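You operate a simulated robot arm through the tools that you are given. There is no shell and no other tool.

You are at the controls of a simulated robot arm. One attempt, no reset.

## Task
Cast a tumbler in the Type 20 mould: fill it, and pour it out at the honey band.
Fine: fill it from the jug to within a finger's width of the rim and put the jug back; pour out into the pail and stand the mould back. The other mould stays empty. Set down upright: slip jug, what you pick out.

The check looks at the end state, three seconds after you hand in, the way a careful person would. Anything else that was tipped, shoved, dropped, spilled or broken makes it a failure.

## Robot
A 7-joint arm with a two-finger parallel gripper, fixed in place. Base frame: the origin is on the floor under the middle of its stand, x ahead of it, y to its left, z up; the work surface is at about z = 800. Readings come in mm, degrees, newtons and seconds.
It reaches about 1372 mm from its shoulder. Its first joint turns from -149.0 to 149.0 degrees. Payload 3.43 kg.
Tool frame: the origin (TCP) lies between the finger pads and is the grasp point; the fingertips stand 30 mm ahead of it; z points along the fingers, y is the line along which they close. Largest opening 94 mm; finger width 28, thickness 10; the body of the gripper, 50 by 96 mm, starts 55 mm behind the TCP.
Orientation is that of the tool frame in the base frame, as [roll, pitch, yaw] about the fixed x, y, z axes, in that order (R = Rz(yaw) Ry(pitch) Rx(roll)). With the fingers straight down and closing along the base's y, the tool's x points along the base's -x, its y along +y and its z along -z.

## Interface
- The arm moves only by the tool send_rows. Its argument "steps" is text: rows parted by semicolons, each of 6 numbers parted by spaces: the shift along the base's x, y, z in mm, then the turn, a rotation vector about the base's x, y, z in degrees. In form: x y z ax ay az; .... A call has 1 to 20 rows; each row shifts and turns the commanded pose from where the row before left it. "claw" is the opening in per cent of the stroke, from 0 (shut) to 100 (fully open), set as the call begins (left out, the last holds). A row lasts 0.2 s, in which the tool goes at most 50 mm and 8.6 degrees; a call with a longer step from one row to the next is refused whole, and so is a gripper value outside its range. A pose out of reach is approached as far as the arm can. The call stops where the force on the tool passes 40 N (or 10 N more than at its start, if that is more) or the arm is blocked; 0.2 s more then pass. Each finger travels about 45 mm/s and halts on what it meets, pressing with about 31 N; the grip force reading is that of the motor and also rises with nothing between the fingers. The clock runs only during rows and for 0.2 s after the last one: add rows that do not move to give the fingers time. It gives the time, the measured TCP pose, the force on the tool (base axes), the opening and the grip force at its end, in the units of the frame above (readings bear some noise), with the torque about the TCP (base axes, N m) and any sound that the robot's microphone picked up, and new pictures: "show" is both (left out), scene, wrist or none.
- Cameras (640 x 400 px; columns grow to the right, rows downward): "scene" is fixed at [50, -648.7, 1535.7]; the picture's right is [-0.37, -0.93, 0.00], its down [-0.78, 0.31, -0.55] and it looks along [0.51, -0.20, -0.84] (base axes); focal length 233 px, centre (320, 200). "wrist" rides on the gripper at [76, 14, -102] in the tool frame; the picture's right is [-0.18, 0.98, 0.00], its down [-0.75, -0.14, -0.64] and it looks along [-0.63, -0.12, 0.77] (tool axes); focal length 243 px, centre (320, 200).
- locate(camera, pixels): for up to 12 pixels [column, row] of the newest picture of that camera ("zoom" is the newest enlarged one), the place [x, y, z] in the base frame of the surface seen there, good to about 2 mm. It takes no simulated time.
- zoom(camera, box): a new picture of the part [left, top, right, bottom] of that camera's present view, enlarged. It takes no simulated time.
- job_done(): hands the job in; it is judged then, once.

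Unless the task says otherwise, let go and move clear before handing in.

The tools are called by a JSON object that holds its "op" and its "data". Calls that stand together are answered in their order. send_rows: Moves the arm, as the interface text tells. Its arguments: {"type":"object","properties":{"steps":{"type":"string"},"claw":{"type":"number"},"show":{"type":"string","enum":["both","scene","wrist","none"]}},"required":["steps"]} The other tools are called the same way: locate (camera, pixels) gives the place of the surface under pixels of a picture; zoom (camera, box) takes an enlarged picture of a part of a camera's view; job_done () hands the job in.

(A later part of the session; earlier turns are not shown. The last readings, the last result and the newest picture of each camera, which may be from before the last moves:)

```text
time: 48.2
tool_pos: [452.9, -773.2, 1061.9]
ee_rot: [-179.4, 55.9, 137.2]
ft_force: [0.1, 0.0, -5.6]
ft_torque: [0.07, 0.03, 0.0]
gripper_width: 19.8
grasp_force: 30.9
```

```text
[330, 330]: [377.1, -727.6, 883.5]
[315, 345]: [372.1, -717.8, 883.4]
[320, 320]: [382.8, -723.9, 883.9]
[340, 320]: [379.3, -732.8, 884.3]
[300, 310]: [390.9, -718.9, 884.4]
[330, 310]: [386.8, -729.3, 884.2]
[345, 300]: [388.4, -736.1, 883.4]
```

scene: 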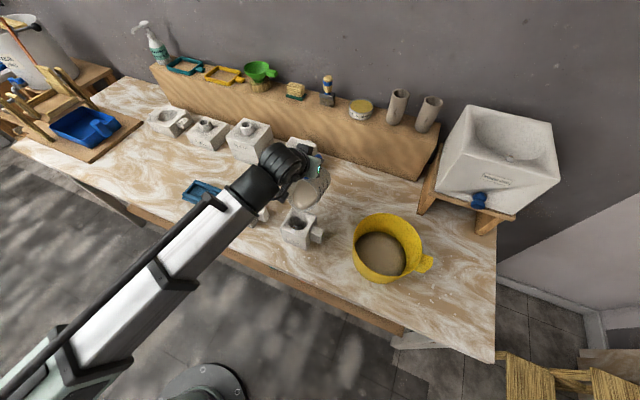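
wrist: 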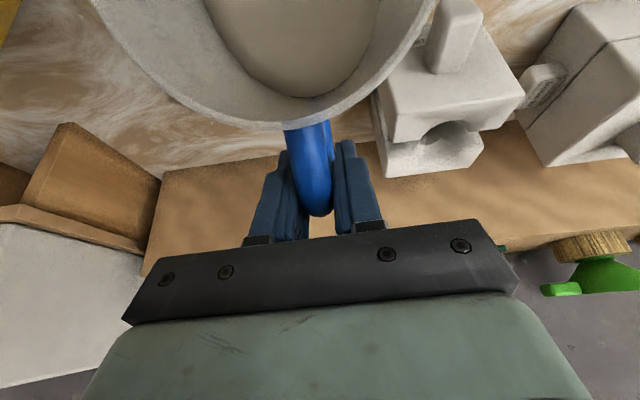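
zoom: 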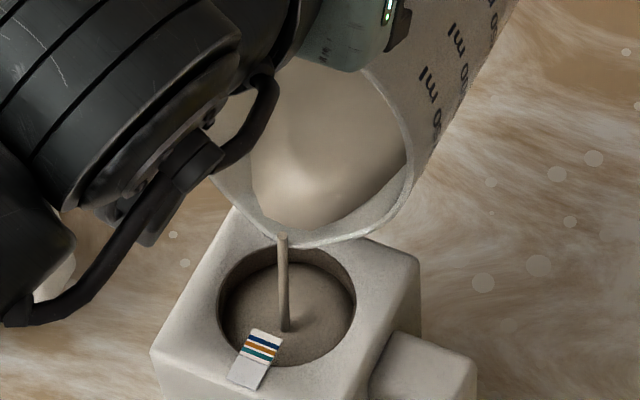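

Level ≈884, still running. Holding two rows more.

{"op": "send_rows", "data": {"steps": "-0.4 0.35 0.2 -0.2 -0.21 0; 0 0 0 0 0 0; 0 0 0 0 0 0", "show": "none"}}

{"op": "zoom", "data": {"camera": "scene", "box": [283, 180, 323, 235]}}

{"op": "locate", "data": {"camera": "zoom", "pixels": [[330, 330], [315, 345], [320, 320], [340, 320], [300, 310], [330, 310], [345, 300]]}}

```text
time: 49.0
tool_pos: [451.8, -774.6, 1062.6]
ee_rot: [-179.4, 56.3, 137.3]
ft_force: [0.9, -0.7, -6.2]
ft_torque: [0.05, 0.1, -0.02]
gripper_width: 19.7
grasp_force: 31.0
```

```text
7.27 times, centred on (303, 208) of scene
```

zoom: 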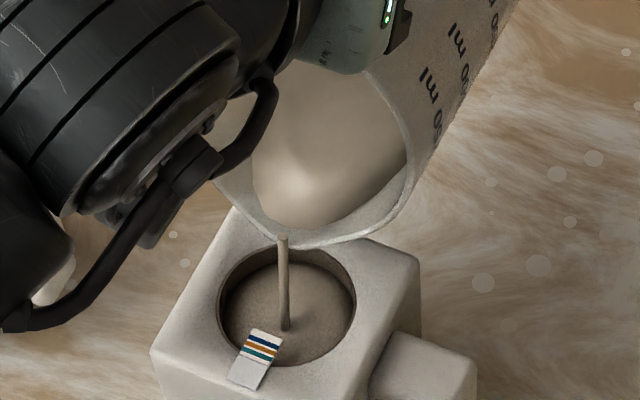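

```text
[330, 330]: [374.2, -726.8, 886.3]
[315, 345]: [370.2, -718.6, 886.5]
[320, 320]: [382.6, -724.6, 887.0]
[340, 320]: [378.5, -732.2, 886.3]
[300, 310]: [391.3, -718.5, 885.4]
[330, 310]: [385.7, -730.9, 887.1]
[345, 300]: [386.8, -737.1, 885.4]
```

Level ≈886. Two more still rows.

{"op": "send_rows", "data": {"steps": "-0.4 0.35 0.2 -0.2 -0.21 0; 0 0 0 0 0 0; 0 0 0 0 0 0", "show": "none"}}

{"op": "zoom", "data": {"camera": "scene", "box": [283, 180, 323, 235]}}

{"op": "locate", "data": {"camera": "zoom", "pixels": [[330, 330], [315, 345], [320, 320], [340, 320], [300, 310], [330, 310], [345, 300]]}}

```text
time: 49.8
tool_pos: [452.1, -772.6, 1062.9]
ee_rot: [-179.3, 56.5, 137.2]
ft_force: [-0.4, 0.4, -4.1]
ft_torque: [0.1, 0.07, -0.01]
gripper_width: 19.8
grasp_force: 30.7
```

```text
7.27 times, centred on (303, 208) of scene
```

zoom: 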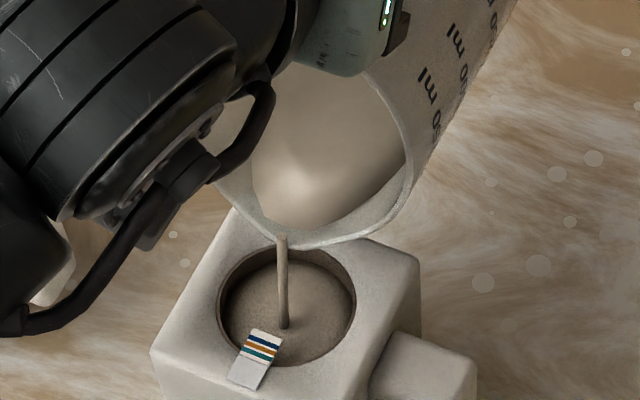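

```text
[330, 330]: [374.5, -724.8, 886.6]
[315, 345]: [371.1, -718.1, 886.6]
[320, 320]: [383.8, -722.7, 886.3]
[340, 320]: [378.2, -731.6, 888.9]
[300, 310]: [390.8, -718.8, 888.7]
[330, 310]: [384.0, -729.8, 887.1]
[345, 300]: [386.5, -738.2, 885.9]
```

Level ≈887. Half a degree more for a last centimetre-fraction.

{"op": "send_rows", "data": {"steps": "-0.7 0.67 0.3 -0.344 -0.3625 0; 0 0 0 0 0 0; 0 0 0 0 0 0; 0 0 0 0 0 0", "show": "none"}}

{"op": "zoom", "data": {"camera": "scene", "box": [283, 180, 323, 235]}}

{"op": "locate", "data": {"camera": "zoom", "pixels": [[330, 330], [315, 345], [320, 320], [340, 320], [300, 310], [330, 310], [345, 300]]}}

```text
time: 50.8
tool_pos: [451.5, -772.5, 1063.2]
ee_rot: [-179.3, 57.0, 137.3]
ft_force: [0.0, 0.5, -5.1]
ft_torque: [0.11, 0.09, 0.01]
gripper_width: 19.8
grasp_force: 31.1
```

```text
7.27 times, centred on (303, 208) of scene
```

zoom: 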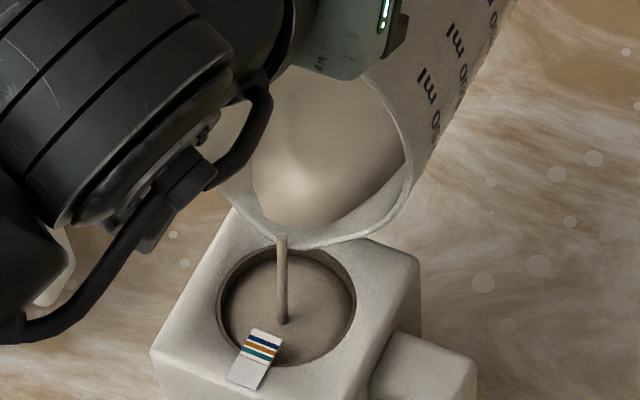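

```text
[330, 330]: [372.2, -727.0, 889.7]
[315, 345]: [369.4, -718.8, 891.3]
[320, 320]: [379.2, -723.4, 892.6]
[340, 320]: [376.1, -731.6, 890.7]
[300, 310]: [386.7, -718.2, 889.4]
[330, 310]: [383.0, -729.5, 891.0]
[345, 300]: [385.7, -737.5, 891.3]
```

Level ≈891, about 9 mm under the rim. I'll tip the jug back now about the lip, and hold over the cavity for any drip.

{"op": "send_rows", "data": {"steps": "12.3 -11.7 -8 5.5 5.8 0; 10.9 -10.3 -12 5.5 5.8 0; 9.4 -8.9 -12 5.5 5.8 0; 7 -6.6 -10 5.5 5.8 0; 0 0 0 0 0 0; 0 0 0 0 0 0; 0 0 0 0 0 0", "show": "scene"}}

{"op": "zoom", "data": {"camera": "scene", "box": [283, 180, 323, 235]}}

{"op": "locate", "data": {"camera": "zoom", "pixels": [[330, 330], [315, 345], [320, 320], [340, 320], [300, 310], [300, 225], [305, 235], [285, 225]]}}

```text
time: 52.4
tool_pos: [490.7, -810.2, 1020.9]
ee_rot: [-179.8, 25.0, 136.9]
ft_force: [0.0, 0.0, -5.0]
ft_torque: [-0.12, -0.13, 0.0]
gripper_width: 19.7
grasp_force: 30.7
```

scene: 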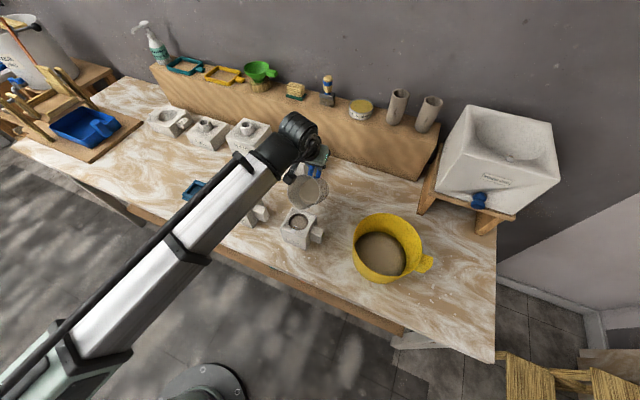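

```text
7.27 times, centred on (303, 208) of scene
```

zoom: 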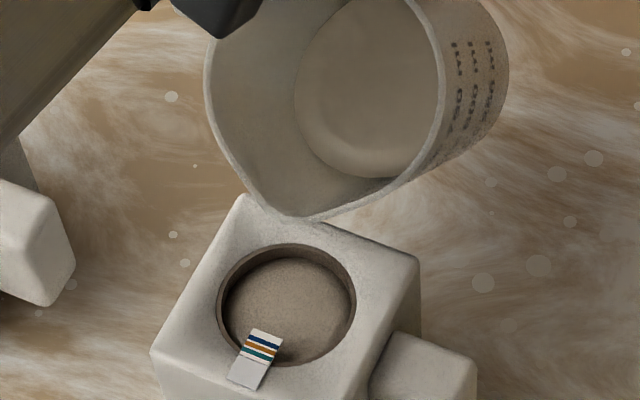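

```text
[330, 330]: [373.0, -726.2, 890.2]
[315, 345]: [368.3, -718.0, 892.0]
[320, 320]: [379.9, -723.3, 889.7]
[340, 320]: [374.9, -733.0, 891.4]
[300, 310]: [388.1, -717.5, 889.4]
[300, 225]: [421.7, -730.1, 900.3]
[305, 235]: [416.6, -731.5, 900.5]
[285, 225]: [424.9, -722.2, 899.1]
```

Filled to z≈890.5 with no drips. Before moving off, a close look at the strip and the cast edge.

{"op": "zoom", "data": {"camera": "scene", "box": [286, 210, 310, 232]}}

```text
16.00 times, centred on (298, 221) of scene
```

zoom: 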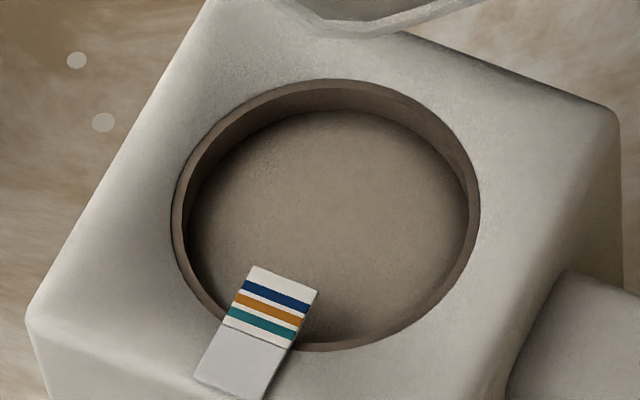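

The strip runs inward: teal, honey, navy; a thin cast ring has begun at the edge. I'll raise the jug upright‑ish and carry it back.

{"op": "send_rows", "data": {"steps": "2.3 -2.2 15 4.3 4.53 0; 2.3 -2.2 25 4.3 4.53 0; 2.3 -2.2 28 4.3 4.53 0; 2.3 -2.2 22 4.3 4.53 0", "show": "scene"}}

{"op": "send_rows", "data": {"steps": "8.8 15.5 0 0 0 -2.93; 14.1 24.9 0 0 0 -4.69; 17.64 31.1 0 0 0 -5.865; 17.64 31.1 0 0 0 -5.865; 17.64 31.1 0 0 0 -5.865; 17.64 31.1 0 0 0 -5.865; 17.64 31.1 0 0 0 -5.865; 17.64 31.1 0 0 0 -5.865; 17.64 31.1 0 0 0 -5.865; 17.64 31.1 0 0 0 -5.865; 17.64 31.1 0 0 0 -5.865; 17.64 31.1 0 0 0 -5.865; 17.64 31.1 0 0 0 -5.865; 17.64 31.1 0 0 0 -5.865; 17.64 31.1 0 0 0 -5.865; 14.1 24.9 0 0 0 -4.69; 8.8 15.5 0 0 0 -2.93; 0 0 0 0 0 0", "show": "both"}}

{"op": "zoom", "data": {"camera": "scene", "box": [286, 210, 310, 232]}}

```text
time: 53.4
tool_pos: [500.3, -817.4, 1112.1]
ee_rot: [-179.9, 0.1, 136.9]
ft_force: [0.3, -0.3, -4.8]
ft_torque: [-0.2, -0.24, -0.03]
gripper_width: 19.9
grasp_force: 31.2
```

scene: 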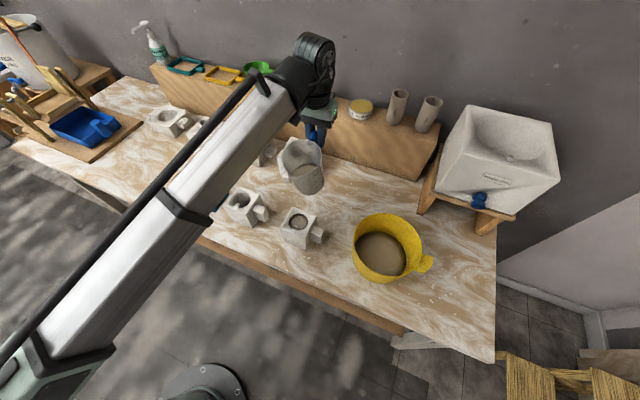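

```text
time: 57.2
tool_pos: [772.8, -333.1, 1109.7]
ee_rot: [-179.8, 0.1, 45.2]
ft_force: [0.2, -0.2, -4.9]
ft_torque: [-0.19, 0.23, 0.0]
gripper_width: 19.6
grasp_force: 30.9
```

scene: 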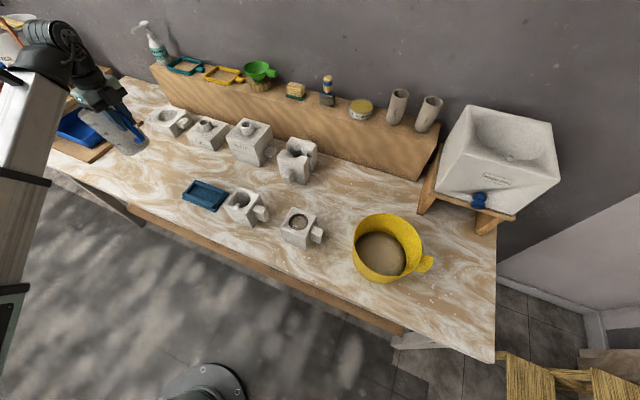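
wrist: 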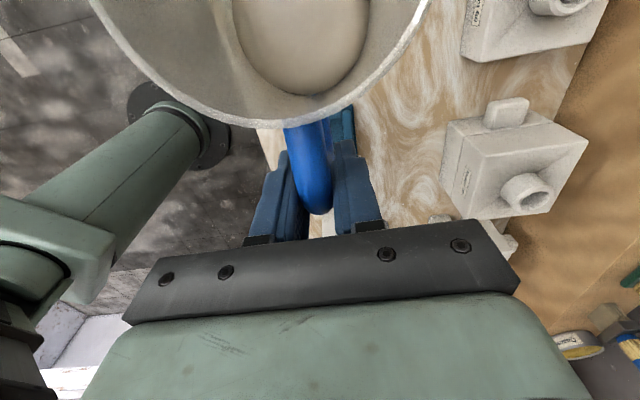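

```text
16.00 times, centred on (298, 221) of scene
```

zoom: 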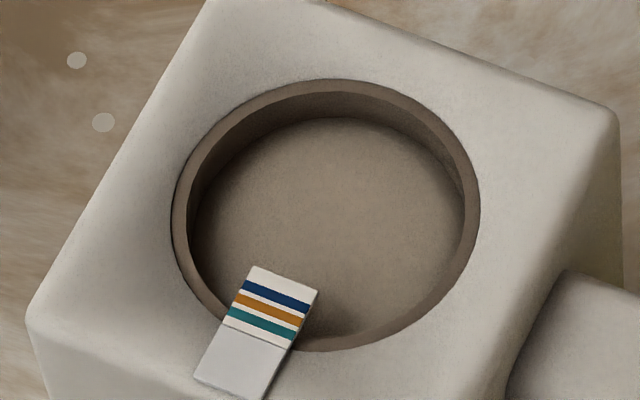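

The cast ring is growing (left edge 172→~192 px in the zoom). The jug is back above its spot; net bookkeeping says 200 mm above the grasp pose with 15.2° lean. Lowering it now.

{"op": "send_rows", "data": {"steps": "0.2 0.3 -15 2.69 -2.69 0; 0.2 0.3 -30 2.69 -2.69 0; 0.2 0.3 -35 2.69 -2.69 0; 0.2 0.2 -35 2.69 -2.69 0; 0 0 -30 0 0 0; 0 0 -22 0 0 0; 0 0 -15 0 0 0; 0 0 -9 0 0 0; 0 0 -5 0 0 0; 0 0 -2 0 0 0; 0 0 0 0 0 0", "show": "wrist"}}

{"op": "zoom", "data": {"camera": "scene", "box": [286, 210, 310, 232]}}

```text
time: 59.6
tool_pos: [776.9, -332.8, 914.9]
ee_rot: [180.0, -15.1, 45.3]
ft_force: [-0.5, 0.0, -5.0]
ft_torque: [-0.26, 0.27, -0.01]
gripper_width: 19.8
grasp_force: 30.5
```

wrist: 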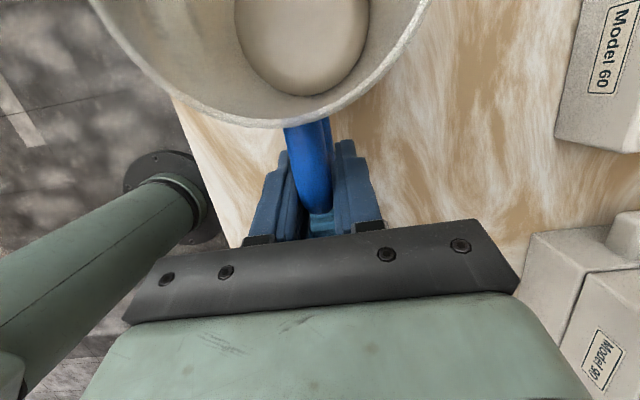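

```text
16.00 times, centred on (298, 221) of scene
```

zoom: 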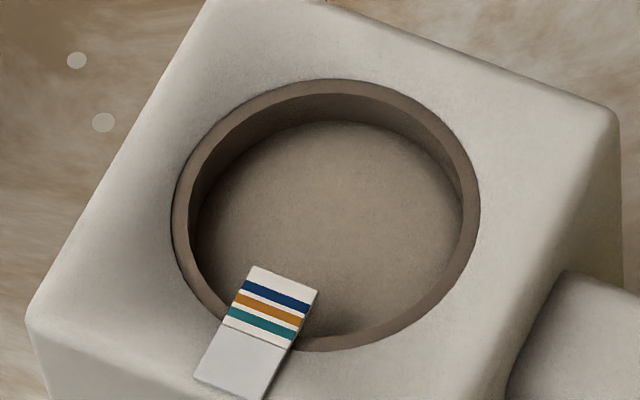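

Still carrying 5 N at z≈915; lowering the final 3 mm gently.

{"op": "send_rows", "data": {"steps": "0 0 -1.5 0 0 0; 0 0 -1 0 0 0; 0 0 0 0 0 0", "show": "none"}}

```text
time: 60.4
tool_pos: [777.4, -331.7, 913.5]
ee_rot: [179.9, -15.2, 45.2]
ft_force: [-2.4, -5.3, 11.2]
ft_torque: [0.7, -0.64, -0.04]
gripper_width: 19.7
grasp_force: 31.2
```

The jug is on the bench (pressing +11 N). I'll ease up a millimetre and open.

{"op": "send_rows", "data": {"steps": "0 0 0.8 0 0 0; 0 0 0 0 0 0", "show": "none"}}

{"op": "send_rows", "data": {"steps": "0 0 0 0 0 0; 0 0 0 0 0 0; 0 0 0 0 0 0; 0 0 0 0 0 0", "claw": 70, "show": "both"}}

{"op": "zoom", "data": {"camera": "scene", "box": [288, 218, 303, 232]}}

```text
time: 61.0
tool_pos: [774.9, -333.8, 912.4]
ee_rot: [179.9, -15.2, 45.4]
ft_force: [-0.7, -7.5, 17.4]
ft_torque: [0.52, -0.44, -0.04]
gripper_width: 19.5
grasp_force: 31.0
```

```text
time: 62.0
tool_pos: [776.3, -331.8, 911.6]
ee_rot: [-180.0, -15.1, 45.3]
ft_force: [1.4, 0.7, -0.5]
ft_torque: [0.0, -0.03, 0.0]
gripper_width: 65.6
grasp_force: 0.0
```

scene: 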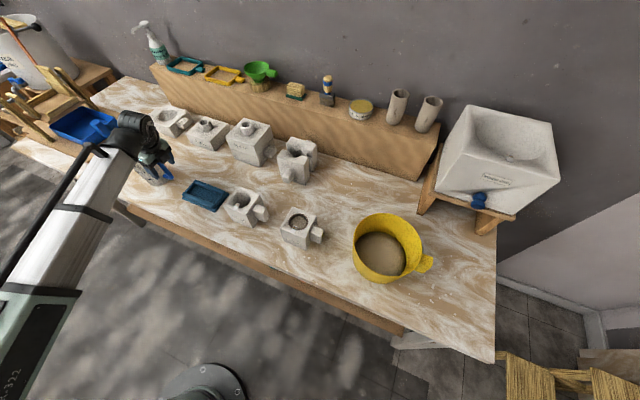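
wrist: 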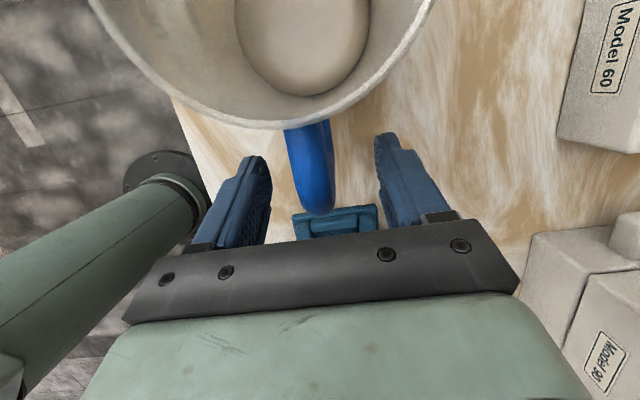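

```text
16.00 times, centred on (296, 225) of scene
```

zoom: 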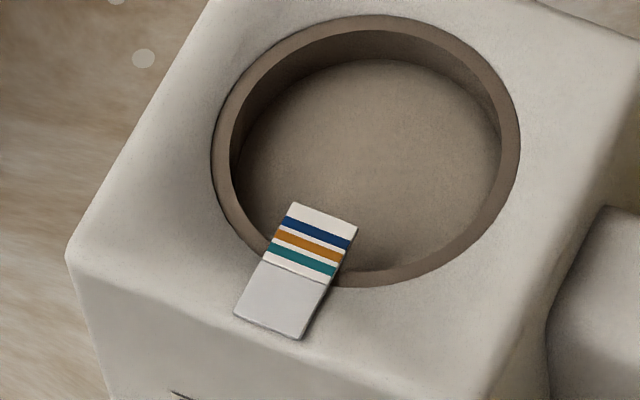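

The jug stands upright and is released; the cast edge is just at the teal band at t=62 (growth fits √t, so honey centre should be around t≈105). I'll back the fingers off along the tool axis.

{"op": "send_rows", "data": {"steps": "-5 -5 25 0 0 0; -8 -8 42 0 0 0; -8 -8 42 0 0 0; -7 -7 40 -5.3 5.3 0; 0 0 40 -5.3 5.3 0", "claw": 80, "show": "both"}}

{"op": "zoom", "data": {"camera": "scene", "box": [288, 212, 308, 230]}}

```text
time: 63.2
tool_pos: [748.3, -359.2, 1103.2]
ee_rot: [-179.8, -0.2, 45.3]
ft_force: [0.4, 0.5, -1.4]
ft_torque: [0.01, 0.01, 0.0]
gripper_width: 75.3
grasp_force: 0.0
```

scene: 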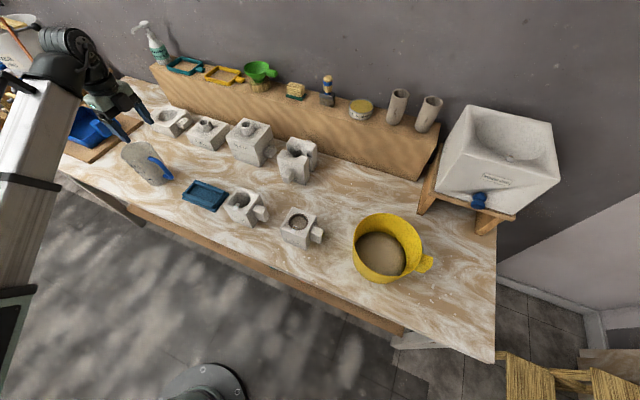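
wrist: 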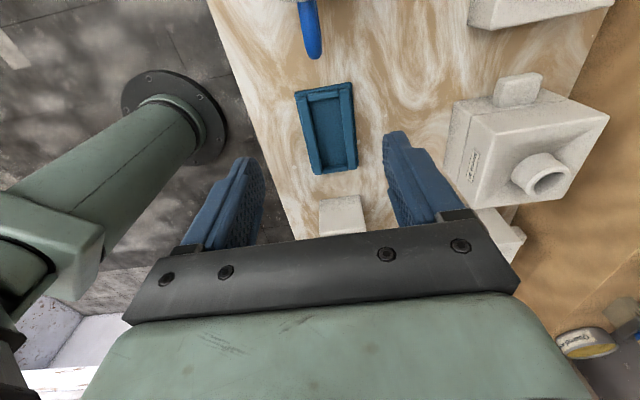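

```text
16.00 times, centred on (298, 221) of scene
```

zoom: 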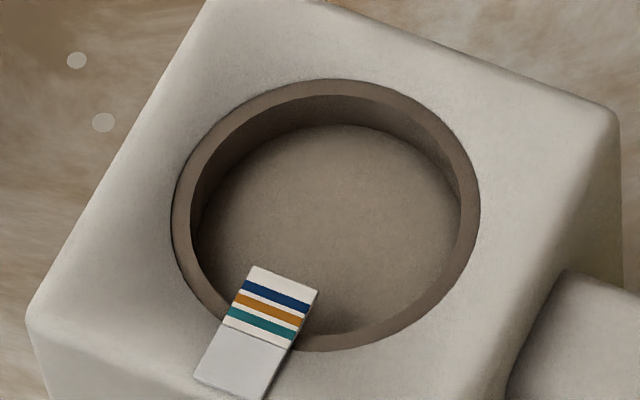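

The jug stands in its place at (145,165). Now I'll turn the tool back through +181° while travelling toward the Type 20's tab, so the camera ends up on the outer side.

{"op": "send_rows", "data": {"steps": "-10 -10 0 0 0 7; -18.8 -18.4 0 0 0 8.5; -20 -19.6 0 0 0 8.5; -20 -19.6 0 0 0 8.5; -20 -19.6 0 0 0 8.5; -20 -19.6 0 0 0 8.5; -20 -19.6 0 0 0 8.5; -20 -19.6 0 0 0 8.5; -20 -19.6 0 0 0 8.5; -20 -19.6 0 0 0 8.5; -20 -19.6 0 0 0 8.5; -20 -19.6 0 0 0 8.5; -20 -19.6 0 0 0 8.5; -20 -19.6 0 0 0 8.5; -20 -19.6 0 0 0 8.5; -20 -19.6 0 0 0 8.5; -20 -19.6 0 0 0 8.5; -20 -19.6 0 0 0 8.5; -20 -19.6 0 0 0 8.5; -20 -19.6 0 0 0 8.5", "show": "both"}}

```text
time: 67.4
tool_pos: [360.7, -740.3, 1098.9]
ee_rot: [-179.8, -0.2, -146.0]
ft_force: [0.3, 1.1, 1.0]
ft_torque: [-0.03, 0.03, 0.04]
gripper_width: 75.2
grasp_force: 0.0
```

scene: 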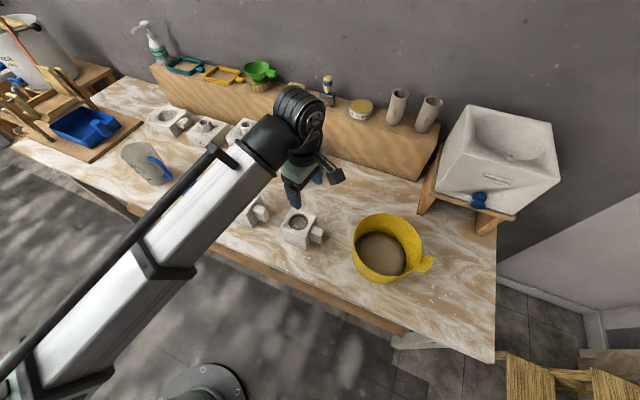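
wrist: 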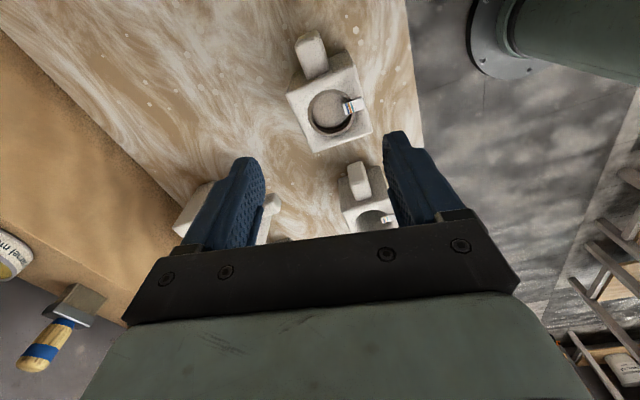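

The wrist view shows the Type 20 with its tab at (312,55). There's time in hand (t=67), so I'll rehearse the pour pose empty over the pail to make sure the arm can reach it.

{"op": "send_rows", "data": {"steps": "-20 -25 0 0 0 8.2; -30 -37 0 0 0 8.2; -32 -38 0 0 0 8.2; -32 -38 0 0 0 8.2; -30 -39 0 0 0 8.4; 0 0 0 -8.21 2.2 0; 0 0 0 -8.21 2.2 0; 0 0 0 -8.21 2.2 0; 0 0 0 -8.21 2.2 0; 0 0 0 -8.21 2.2 0; 0 0 0 -8.21 2.2 0; 0 0 0 -8.21 2.2 0; 0 0 0 -8.21 2.2 0; 0 0 0 -8.21 2.2 0; 0 0 0 -8.21 2.2 0; 0 0 0 -8.21 2.2 0; 0 0 0 -8.21 2.2 0; 0 0 0 -8.21 2.2 0; 0 0 0 -8.21 2.2 0", "show": "scene"}}

{"op": "zoom", "data": {"camera": "scene", "box": [288, 212, 308, 230]}}

```text
time: 71.4
tool_pos: [214.1, -919.2, 1101.7]
ee_rot: [0.1, -60.8, 75.1]
ft_force: [-0.6, -0.1, 0.3]
ft_torque: [0.0, -0.01, 0.01]
gripper_width: 75.2
grasp_force: 0.0
```

scene: 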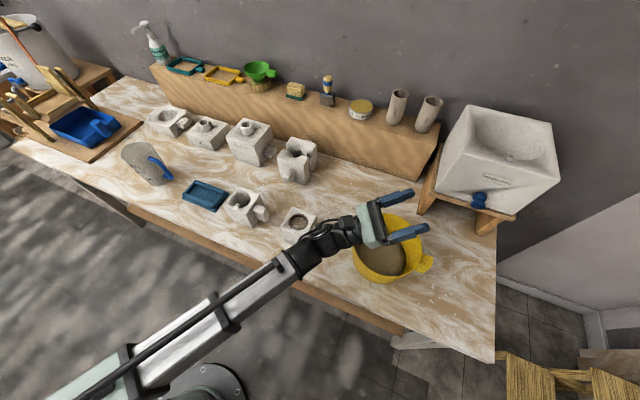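

```text
16.00 times, centred on (298, 221) of scene
```

zoom: 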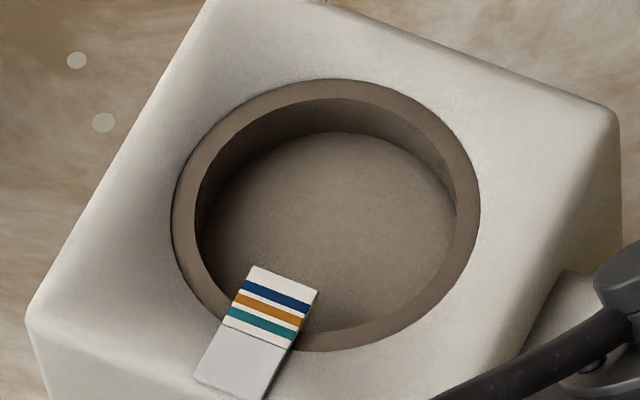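

The pour pose (tilt 120°) is reachable over the pail without touching anything; the cast edge is at about the end of the teal band at t=71. Un‑tilting and moving over the Type 20's tab now.

{"op": "send_rows", "data": {"steps": "9.4 11.8 0 8.21 -2.2 0; 9.4 11.8 0 8.21 -2.2 0; 9.4 11.8 0 8.21 -2.2 0; 9.4 11.8 0 8.21 -2.2 0; 9.4 11.8 0 8.21 -2.2 0; 9.4 11.8 0 8.21 -2.2 0; 9.4 11.8 0 8.21 -2.2 0; 9.4 11.8 0 8.21 -2.2 0; 9.4 11.8 0 8.21 -2.2 0; 9.4 11.8 0 8.21 -2.2 0; 9.4 11.8 0 8.21 -2.2 0; 9.4 11.8 0 8.21 -2.2 0; 9.4 11.8 0 8.21 -2.2 0; 9.4 11.8 0 8.21 -2.2 0; 0 0 -30 0 0 -7.1; 0 0 -35 0 0 -7.1; 0 0 -35 0 0 -7.1; 0 0 0 0 0 -7.2; 0 0 0 0 0 0", "show": "both"}}

{"op": "zoom", "data": {"camera": "scene", "box": [288, 212, 308, 230]}}

```text
time: 75.4
tool_pos: [346.3, -754.9, 1002.1]
ee_rot: [-179.9, -0.3, -133.6]
ft_force: [-0.5, 1.1, -0.3]
ft_torque: [0.0, 0.0, -0.02]
gripper_width: 75.1
grasp_force: 0.0
```

scene: 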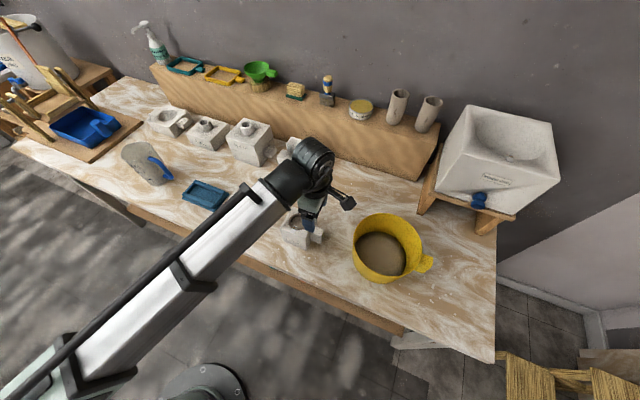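
wrist: 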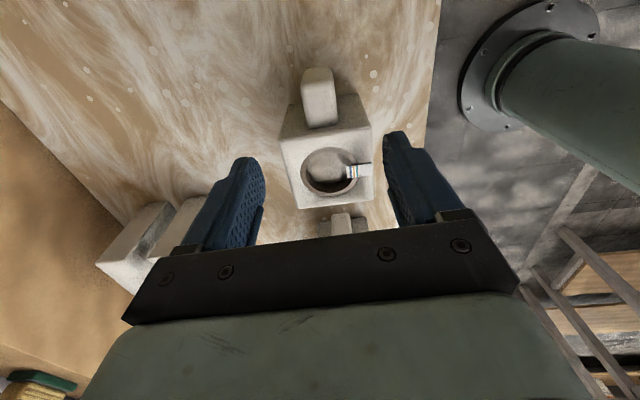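

```text
16.00 times, centred on (298, 221) of scene
```

zoom: 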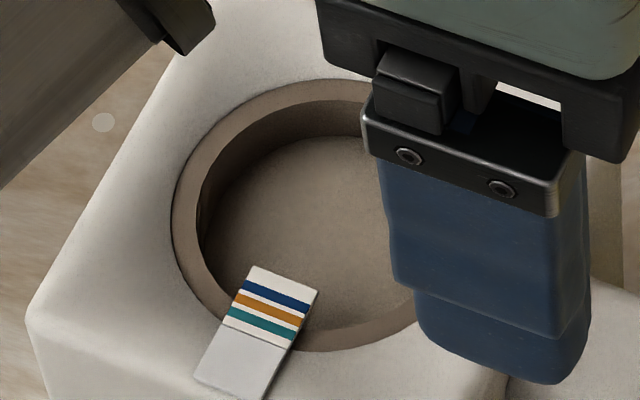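

The strip is still visible in the scene zoom with the gripper above the tab. I'll locate the tab in the wrist view for fine alignment.

{"op": "locate", "data": {"camera": "wrist", "pixels": [[304, 75], [331, 72], [306, 110], [336, 107], [318, 70], [320, 90], [308, 125], [336, 122], [290, 140], [370, 128], [240, 175], [398, 160]]}}

{"op": "zoom", "data": {"camera": "wrist", "box": [260, 50, 400, 210]}}

```text
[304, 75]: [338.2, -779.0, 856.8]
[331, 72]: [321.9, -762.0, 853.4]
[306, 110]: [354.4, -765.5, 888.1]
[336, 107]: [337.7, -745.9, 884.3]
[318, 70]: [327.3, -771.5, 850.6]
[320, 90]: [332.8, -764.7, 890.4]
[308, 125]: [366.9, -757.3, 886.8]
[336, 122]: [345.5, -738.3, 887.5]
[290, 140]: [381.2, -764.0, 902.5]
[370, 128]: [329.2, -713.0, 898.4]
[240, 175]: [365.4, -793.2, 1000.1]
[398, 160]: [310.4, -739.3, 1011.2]
```

```text
2.50 times, centred on (330, 130) of wrist
```

zoom: 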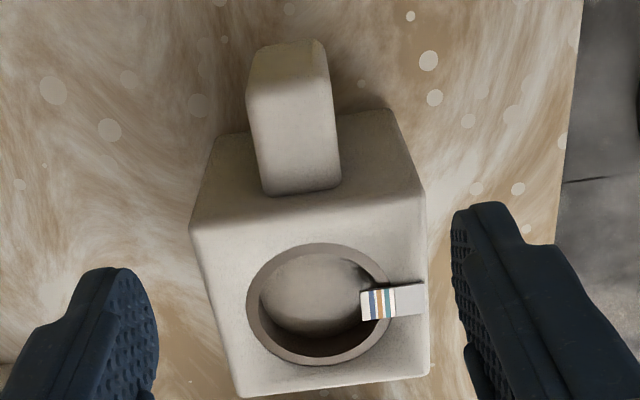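

The tab is centred laterally on the TCP (770 vs 771). I'll descend onto it to z≈862.

{"op": "send_rows", "data": {"steps": "-1 -1.1 -30 0 0 0; -1 -1.1 -40 0 0 0; 0 0 -35 0 0 0; 0 0 -20 0 0 0; 0 0 -10 0 0 0; 0 0 -5 0 0 0; 0 0 0 0 0 0", "show": "both"}}

{"op": "zoom", "data": {"camera": "scene", "box": [280, 205, 325, 250]}}

{"op": "zoom", "data": {"camera": "scene", "box": [288, 212, 308, 230]}}

```text
time: 77.0
tool_pos: [345.3, -757.3, 860.5]
ee_rot: [-179.9, -0.2, -133.5]
ft_force: [0.1, 1.0, 0.3]
ft_torque: [0.04, -0.02, -0.01]
gripper_width: 74.8
grasp_force: 0.0
```

scene: 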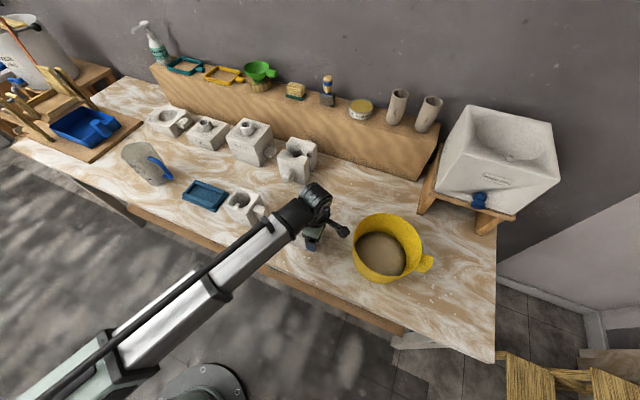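
wrist: 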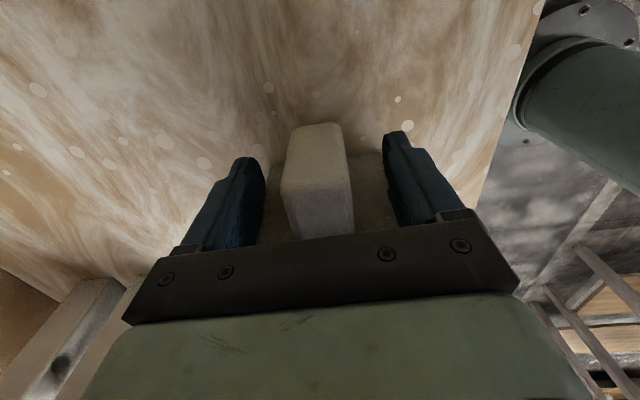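

```text
8.89 times, centred on (302, 228) of scene
```

zoom: 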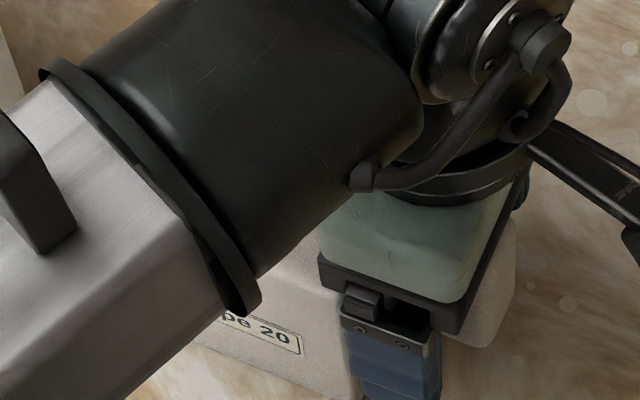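

```text
16.00 times, centred on (298, 221) of scene
```

zoom: 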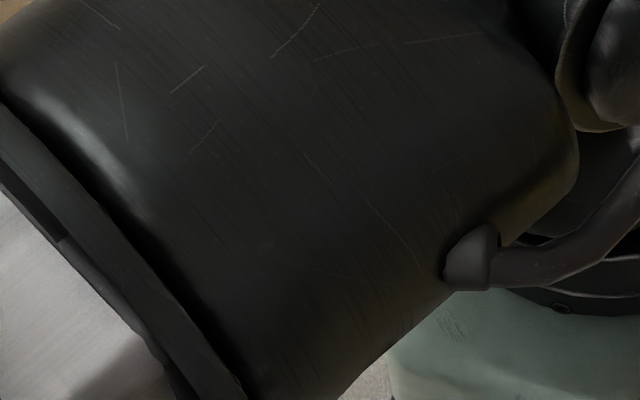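

The approach onto the tab is good, but the forearm hides the strip from the scene camera here. I'll rise back up to where the strip was visible and watch until it nears the honey band.

{"op": "send_rows", "data": {"steps": "0 0 20 0 0 0; 0 0 45 0 0 0; 0 0 45 0 0 0; 0 0 30 0 0 0; 0 0 0 0 0 0; 0 0 0 0 0 0; 0 0 0 0 0 0; 0 0 0 0 0 0", "show": "none"}}

{"op": "zoom", "data": {"camera": "scene", "box": [288, 212, 308, 230]}}

{"op": "zoom", "data": {"camera": "wrist", "box": [320, 140, 380, 200]}}

```text
time: 78.8
tool_pos: [345.7, -755.5, 997.4]
ee_rot: [-179.9, -0.2, -133.4]
ft_force: [0.4, 0.6, 0.2]
ft_torque: [0.0, 0.01, 0.03]
gripper_width: 75.1
grasp_force: 0.0
```

```text
16.00 times, centred on (298, 221) of scene
```

zoom: 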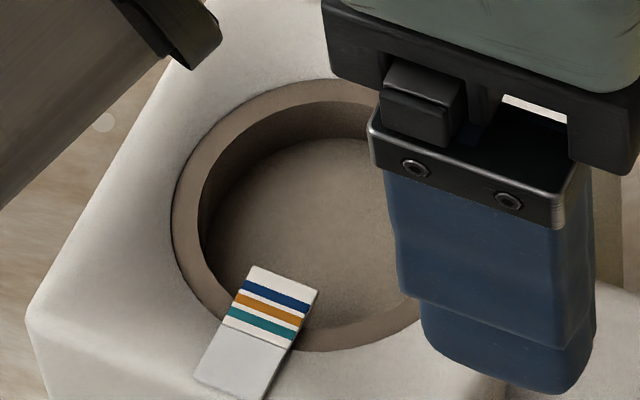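

```text
6.67 times, centred on (350, 170) of wrist
```

zoom: 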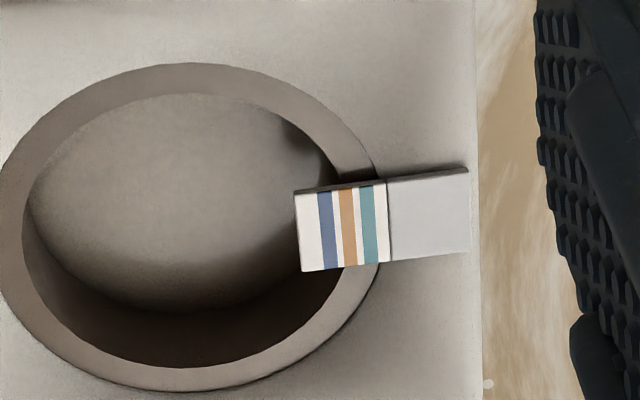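

The wrist camera gives a clear view of strip and cast: bands teal x≈367, honey ≈347, navy ≈325, with the cast's inner edge meeting the strip near x≈341. I'll measure these in 3‑D to avoid parallax.

{"op": "locate", "data": {"camera": "zoom", "pixels": [[388, 225], [368, 225], [347, 225], [325, 225], [300, 225], [352, 180], [336, 183], [350, 275], [338, 278], [376, 275], [374, 178], [466, 215]]}}

```text
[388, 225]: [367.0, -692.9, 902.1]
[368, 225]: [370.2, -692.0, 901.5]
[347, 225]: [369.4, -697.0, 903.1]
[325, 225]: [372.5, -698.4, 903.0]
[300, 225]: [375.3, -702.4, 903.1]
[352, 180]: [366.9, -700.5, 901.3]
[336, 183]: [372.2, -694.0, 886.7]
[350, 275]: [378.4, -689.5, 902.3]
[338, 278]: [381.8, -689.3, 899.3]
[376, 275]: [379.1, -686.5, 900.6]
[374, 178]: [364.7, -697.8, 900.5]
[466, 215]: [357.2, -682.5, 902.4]
```

The reading matters here, so I'll zoom tighter around the strip and over the whole ring in the wrist view (no time passes).

{"op": "zoom", "data": {"camera": "wrist", "box": [338, 150, 378, 190]}}

{"op": "zoom", "data": {"camera": "wrist", "box": [290, 130, 390, 200]}}

{"op": "locate", "data": {"camera": "zoom", "pixels": [[100, 180], [115, 180], [390, 170], [370, 170], [250, 100], [250, 120], [250, 340], [250, 320]]}}

```text
10.00 times, centred on (358, 170) of wrist
```

zoom: 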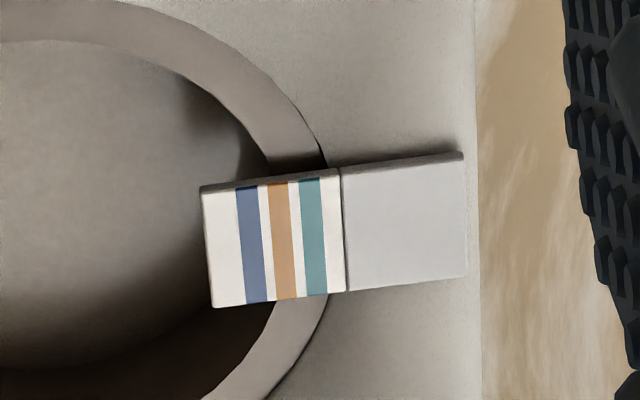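

```text
5.71 times, centred on (340, 165) of wrist
```

zoom: 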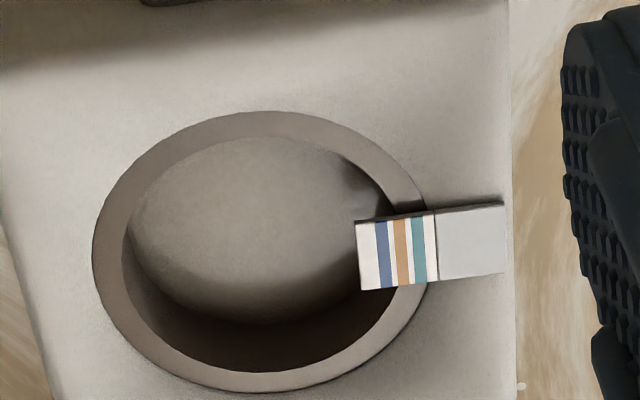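

```text
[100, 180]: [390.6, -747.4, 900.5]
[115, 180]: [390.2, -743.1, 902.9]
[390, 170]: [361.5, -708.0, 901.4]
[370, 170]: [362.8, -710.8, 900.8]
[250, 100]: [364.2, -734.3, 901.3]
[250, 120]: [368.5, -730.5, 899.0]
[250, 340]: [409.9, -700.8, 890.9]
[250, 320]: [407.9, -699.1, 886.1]
```

Under the strip's centre the cast's inner edge is already at the honey band (t=78.8; thickness ≈5.7 mm, growing ~0.07 mm/s), so it's time to go. Descending to the tab with fingers partly closed.

{"op": "send_rows", "data": {"steps": "0 0 -35 0 0 0; 0 0 -48 0 0 0; 0 0 -35 0 0 0; 0 0 -14 0 0 0; 0 0 -5 0 0 0", "claw": 55, "show": "none"}}

{"op": "send_rows", "data": {"steps": "0 0 0 0 0 0; 0 0 0 0 0 0; 0 0 0 0 0 0; 0 0 0 0 0 0", "claw": 0, "show": "wrist"}}

```text
time: 79.6
tool_pos: [347.0, -756.3, 899.2]
ee_rot: [-179.5, -0.4, -133.5]
ft_force: [-0.1, -0.6, 0.1]
ft_torque: [-0.02, 0.0, -0.01]
gripper_width: 51.8
grasp_force: 0.0
stopped in row 3: the force on the tool passed its limit at 70 N (the readings are from after the stop); the commanded pose is now the measured one
```

```text
time: 80.6
tool_pos: [346.3, -757.0, 899.0]
ee_rot: [-179.4, -0.3, -133.5]
ft_force: [2.7, 1.2, 1.0]
ft_torque: [0.16, 0.33, -0.14]
gripper_width: 30.0
grasp_force: 31.0
```

wrist: 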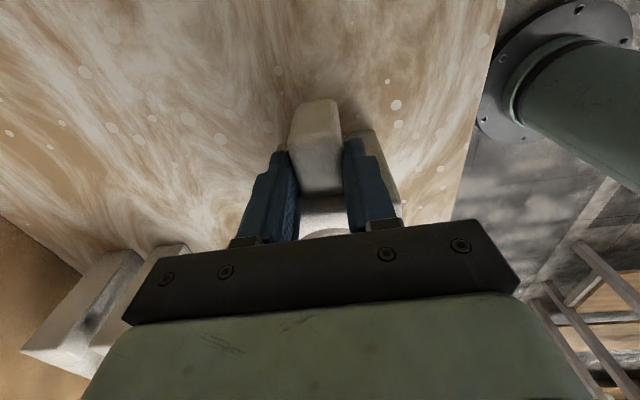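

The descent was stopped by a contact at z≈899, and the fingers have now closed at 30 mm on the tab's upper part. I'll look carefully before going on.

{"op": "zoom", "data": {"camera": "scene", "box": [270, 195, 340, 260]}}

{"op": "zoom", "data": {"camera": "wrist", "box": [230, 80, 430, 250]}}

{"op": "locate", "data": {"camera": "zoom", "pixels": [[215, 80], [330, 75], [340, 230], [210, 230], [250, 240], [300, 260], [420, 180], [470, 250], [500, 330], [180, 220], [270, 150], [430, 280]]}}

```text
6.15 times, centred on (305, 228) of scene
```

zoom: 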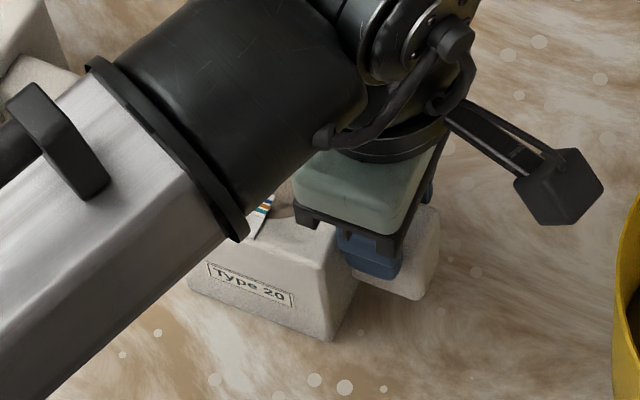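

```text
2.35 times, centred on (330, 165) of wrist
```

zoom: 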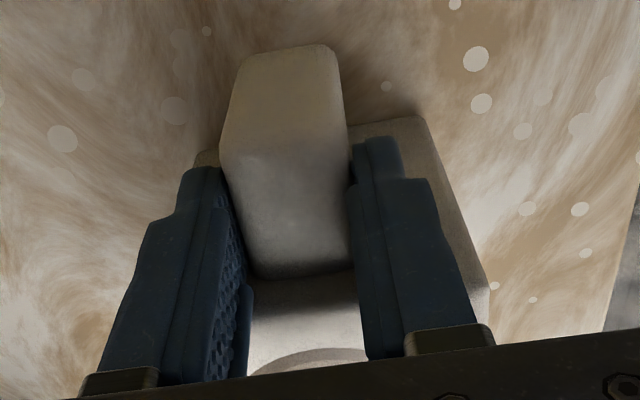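

```text
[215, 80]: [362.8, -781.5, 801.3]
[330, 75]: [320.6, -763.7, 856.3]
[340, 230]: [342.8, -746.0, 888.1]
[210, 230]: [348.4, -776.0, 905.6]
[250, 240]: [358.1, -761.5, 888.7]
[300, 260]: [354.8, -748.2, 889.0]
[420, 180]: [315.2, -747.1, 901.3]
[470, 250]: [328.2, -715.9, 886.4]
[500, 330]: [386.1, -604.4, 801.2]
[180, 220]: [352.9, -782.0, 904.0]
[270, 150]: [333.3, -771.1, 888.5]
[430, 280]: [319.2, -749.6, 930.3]
```

The mould hasn't moved (tab top still at z≈888, same place); the fingers only have the tab's top 19 mm. I'll reopen, shift 3 mm outward, and go down to full depth.

{"op": "send_rows", "data": {"steps": "0 0 0 0 0 0; -2.2 -2.3 2 0 0 0; 0 0 -10 0 0 0; 0 0 -15 0 0 0; 0 0 -12 0 0 0; 0 0 -2 0 0 0", "claw": 75, "show": "none"}}

```text
time: 82.0
tool_pos: [345.1, -757.1, 862.3]
ee_rot: [-179.4, -0.3, -133.5]
ft_force: [0.2, 0.2, 0.7]
ft_torque: [-0.01, 0.02, -0.03]
gripper_width: 70.5
grasp_force: 0.0
```

At depth (z=862) with no contact. Closing now.

{"op": "send_rows", "data": {"steps": "0 0 0 0 0 0; 0 0 0 0 0 0; 0 0 0 0 0 0; 0 0 0 0 0 0", "claw": 0, "show": "wrist"}}

```text
time: 83.0
tool_pos: [344.1, -758.2, 863.5]
ee_rot: [-179.4, -0.3, -133.5]
ft_force: [2.1, -0.8, 4.3]
ft_torque: [0.32, 0.37, -0.15]
gripper_width: 34.6
grasp_force: 30.9
```

wrist: 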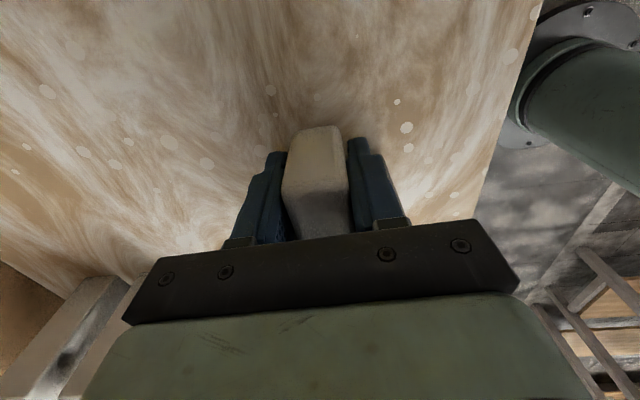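

Gripped at 34.6 mm (the tab widens downward, a good wedge). Lifting straight up first.

{"op": "send_rows", "data": {"steps": "0 0 4 0 0 0; 0 0 12 0 0 0; 0 0 25 0 0 0; 0 0 35 0 0 0", "show": "wrist"}}

```text
time: 84.0
tool_pos: [344.8, -755.5, 936.6]
ee_rot: [-179.4, -0.3, -133.5]
ft_force: [0.2, -0.9, -9.3]
ft_torque: [-0.38, 0.37, -0.04]
gripper_width: 34.5
grasp_force: 31.1
```

wrist: 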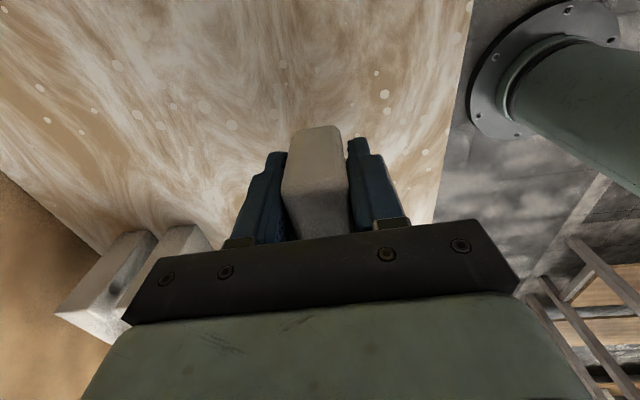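

The mould is held securely (9.3 N). Carrying it over the pail with a 28.5° turn.

{"op": "send_rows", "data": {"steps": "-8.7 -15.1 40 0 0 2; -15.3 -26.5 35 0 0 3; -21.9 -37.8 22 0 0 3.5; -21.9 -37.8 15 0 0 3.5; -21.9 -37.8 12 0 0 3.5; -21.9 -37.8 0 0 0 3.5; -21.9 -37.8 0 0 0 3.5; -15.3 -26.5 0 0 0 3.5; -8.7 -15.1 0 0 0 2.5", "show": "both"}}

{"op": "zoom", "data": {"camera": "scene", "box": [340, 190, 450, 290]}}

```text
time: 86.0
tool_pos: [185.4, -1029.0, 1060.8]
ee_rot: [-179.4, -0.4, -104.9]
ft_force: [2.1, 0.0, -9.9]
ft_torque: [-0.52, 0.16, -0.01]
gripper_width: 34.4
grasp_force: 30.7
```

scene: 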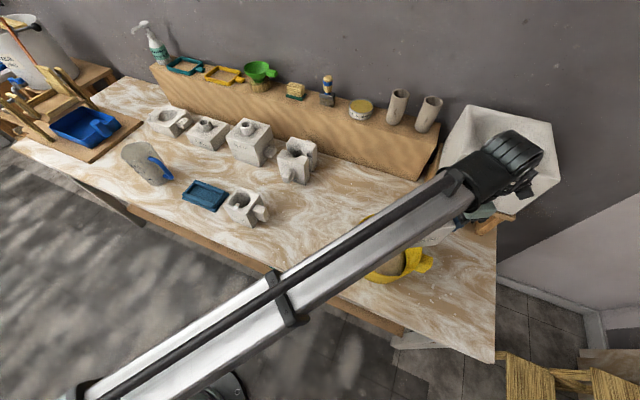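
wrist: 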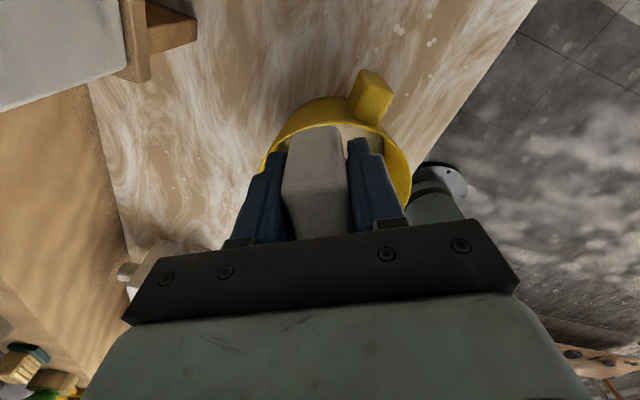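

```text
4.00 times, centred on (395, 240) of scene
```

zoom: 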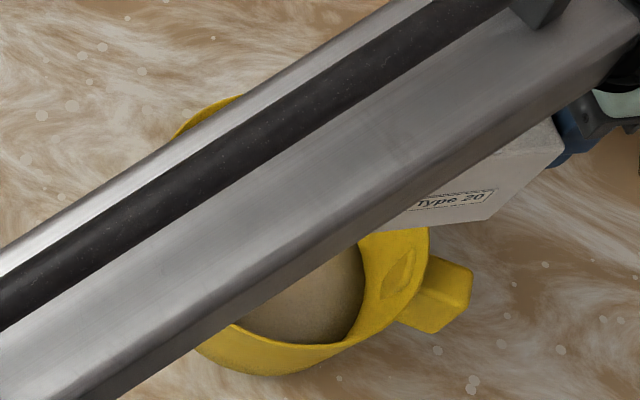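

In position: TCP (185,-1029,1061), the far rim edge will hang over the pail's middle. Tilting it out at a steady 6° per row, keeping the pouring edge over the pail centre.

{"op": "send_rows", "data": {"steps": "-0.85 -3.19 0 -5.796 1.554 0; -0.57 -2.13 0 -5.796 1.554 0; -0.23 -0.87 0 -5.796 1.554 0; 0.05 0.19 0 -5.796 1.554 0; 0.36 1.35 0 -5.796 1.554 0; 0.65 2.42 0 -5.796 1.554 0; 0.96 3.57 0 -5.796 1.554 0; 1.27 4.73 0 -5.796 1.554 0; 1.5 5.6 0 -5.796 1.554 0; 1.79 6.67 0 -5.796 1.554 0", "show": "both"}}

{"op": "zoom", "data": {"camera": "scene", "box": [340, 190, 450, 290]}}

```text
time: 88.2
tool_pos: [191.6, -1010.6, 1062.0]
ee_rot: [-179.4, -60.5, -105.0]
ft_force: [0.1, -0.1, -8.2]
ft_torque: [-0.11, 0.02, 0.01]
gripper_width: 34.5
grasp_force: 31.3
```

scene: 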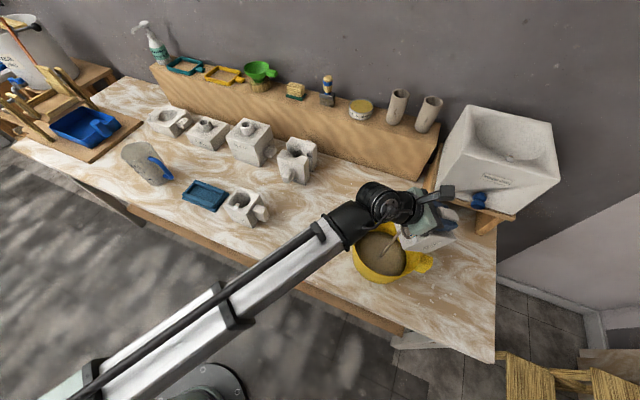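
wrist: 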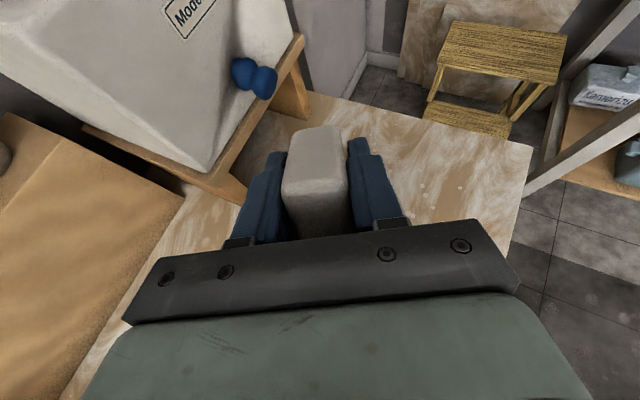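

```text
4.00 times, centred on (395, 240) of scene
```

zoom: 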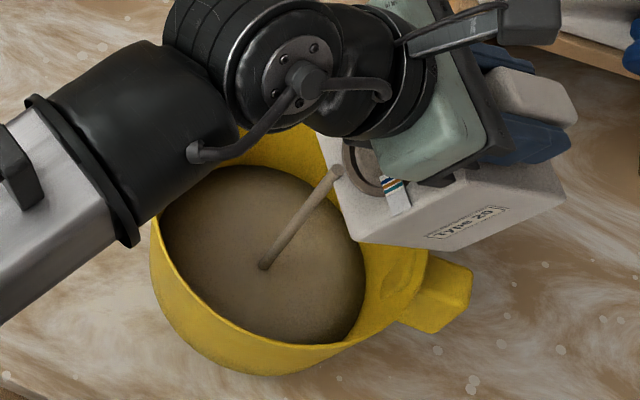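

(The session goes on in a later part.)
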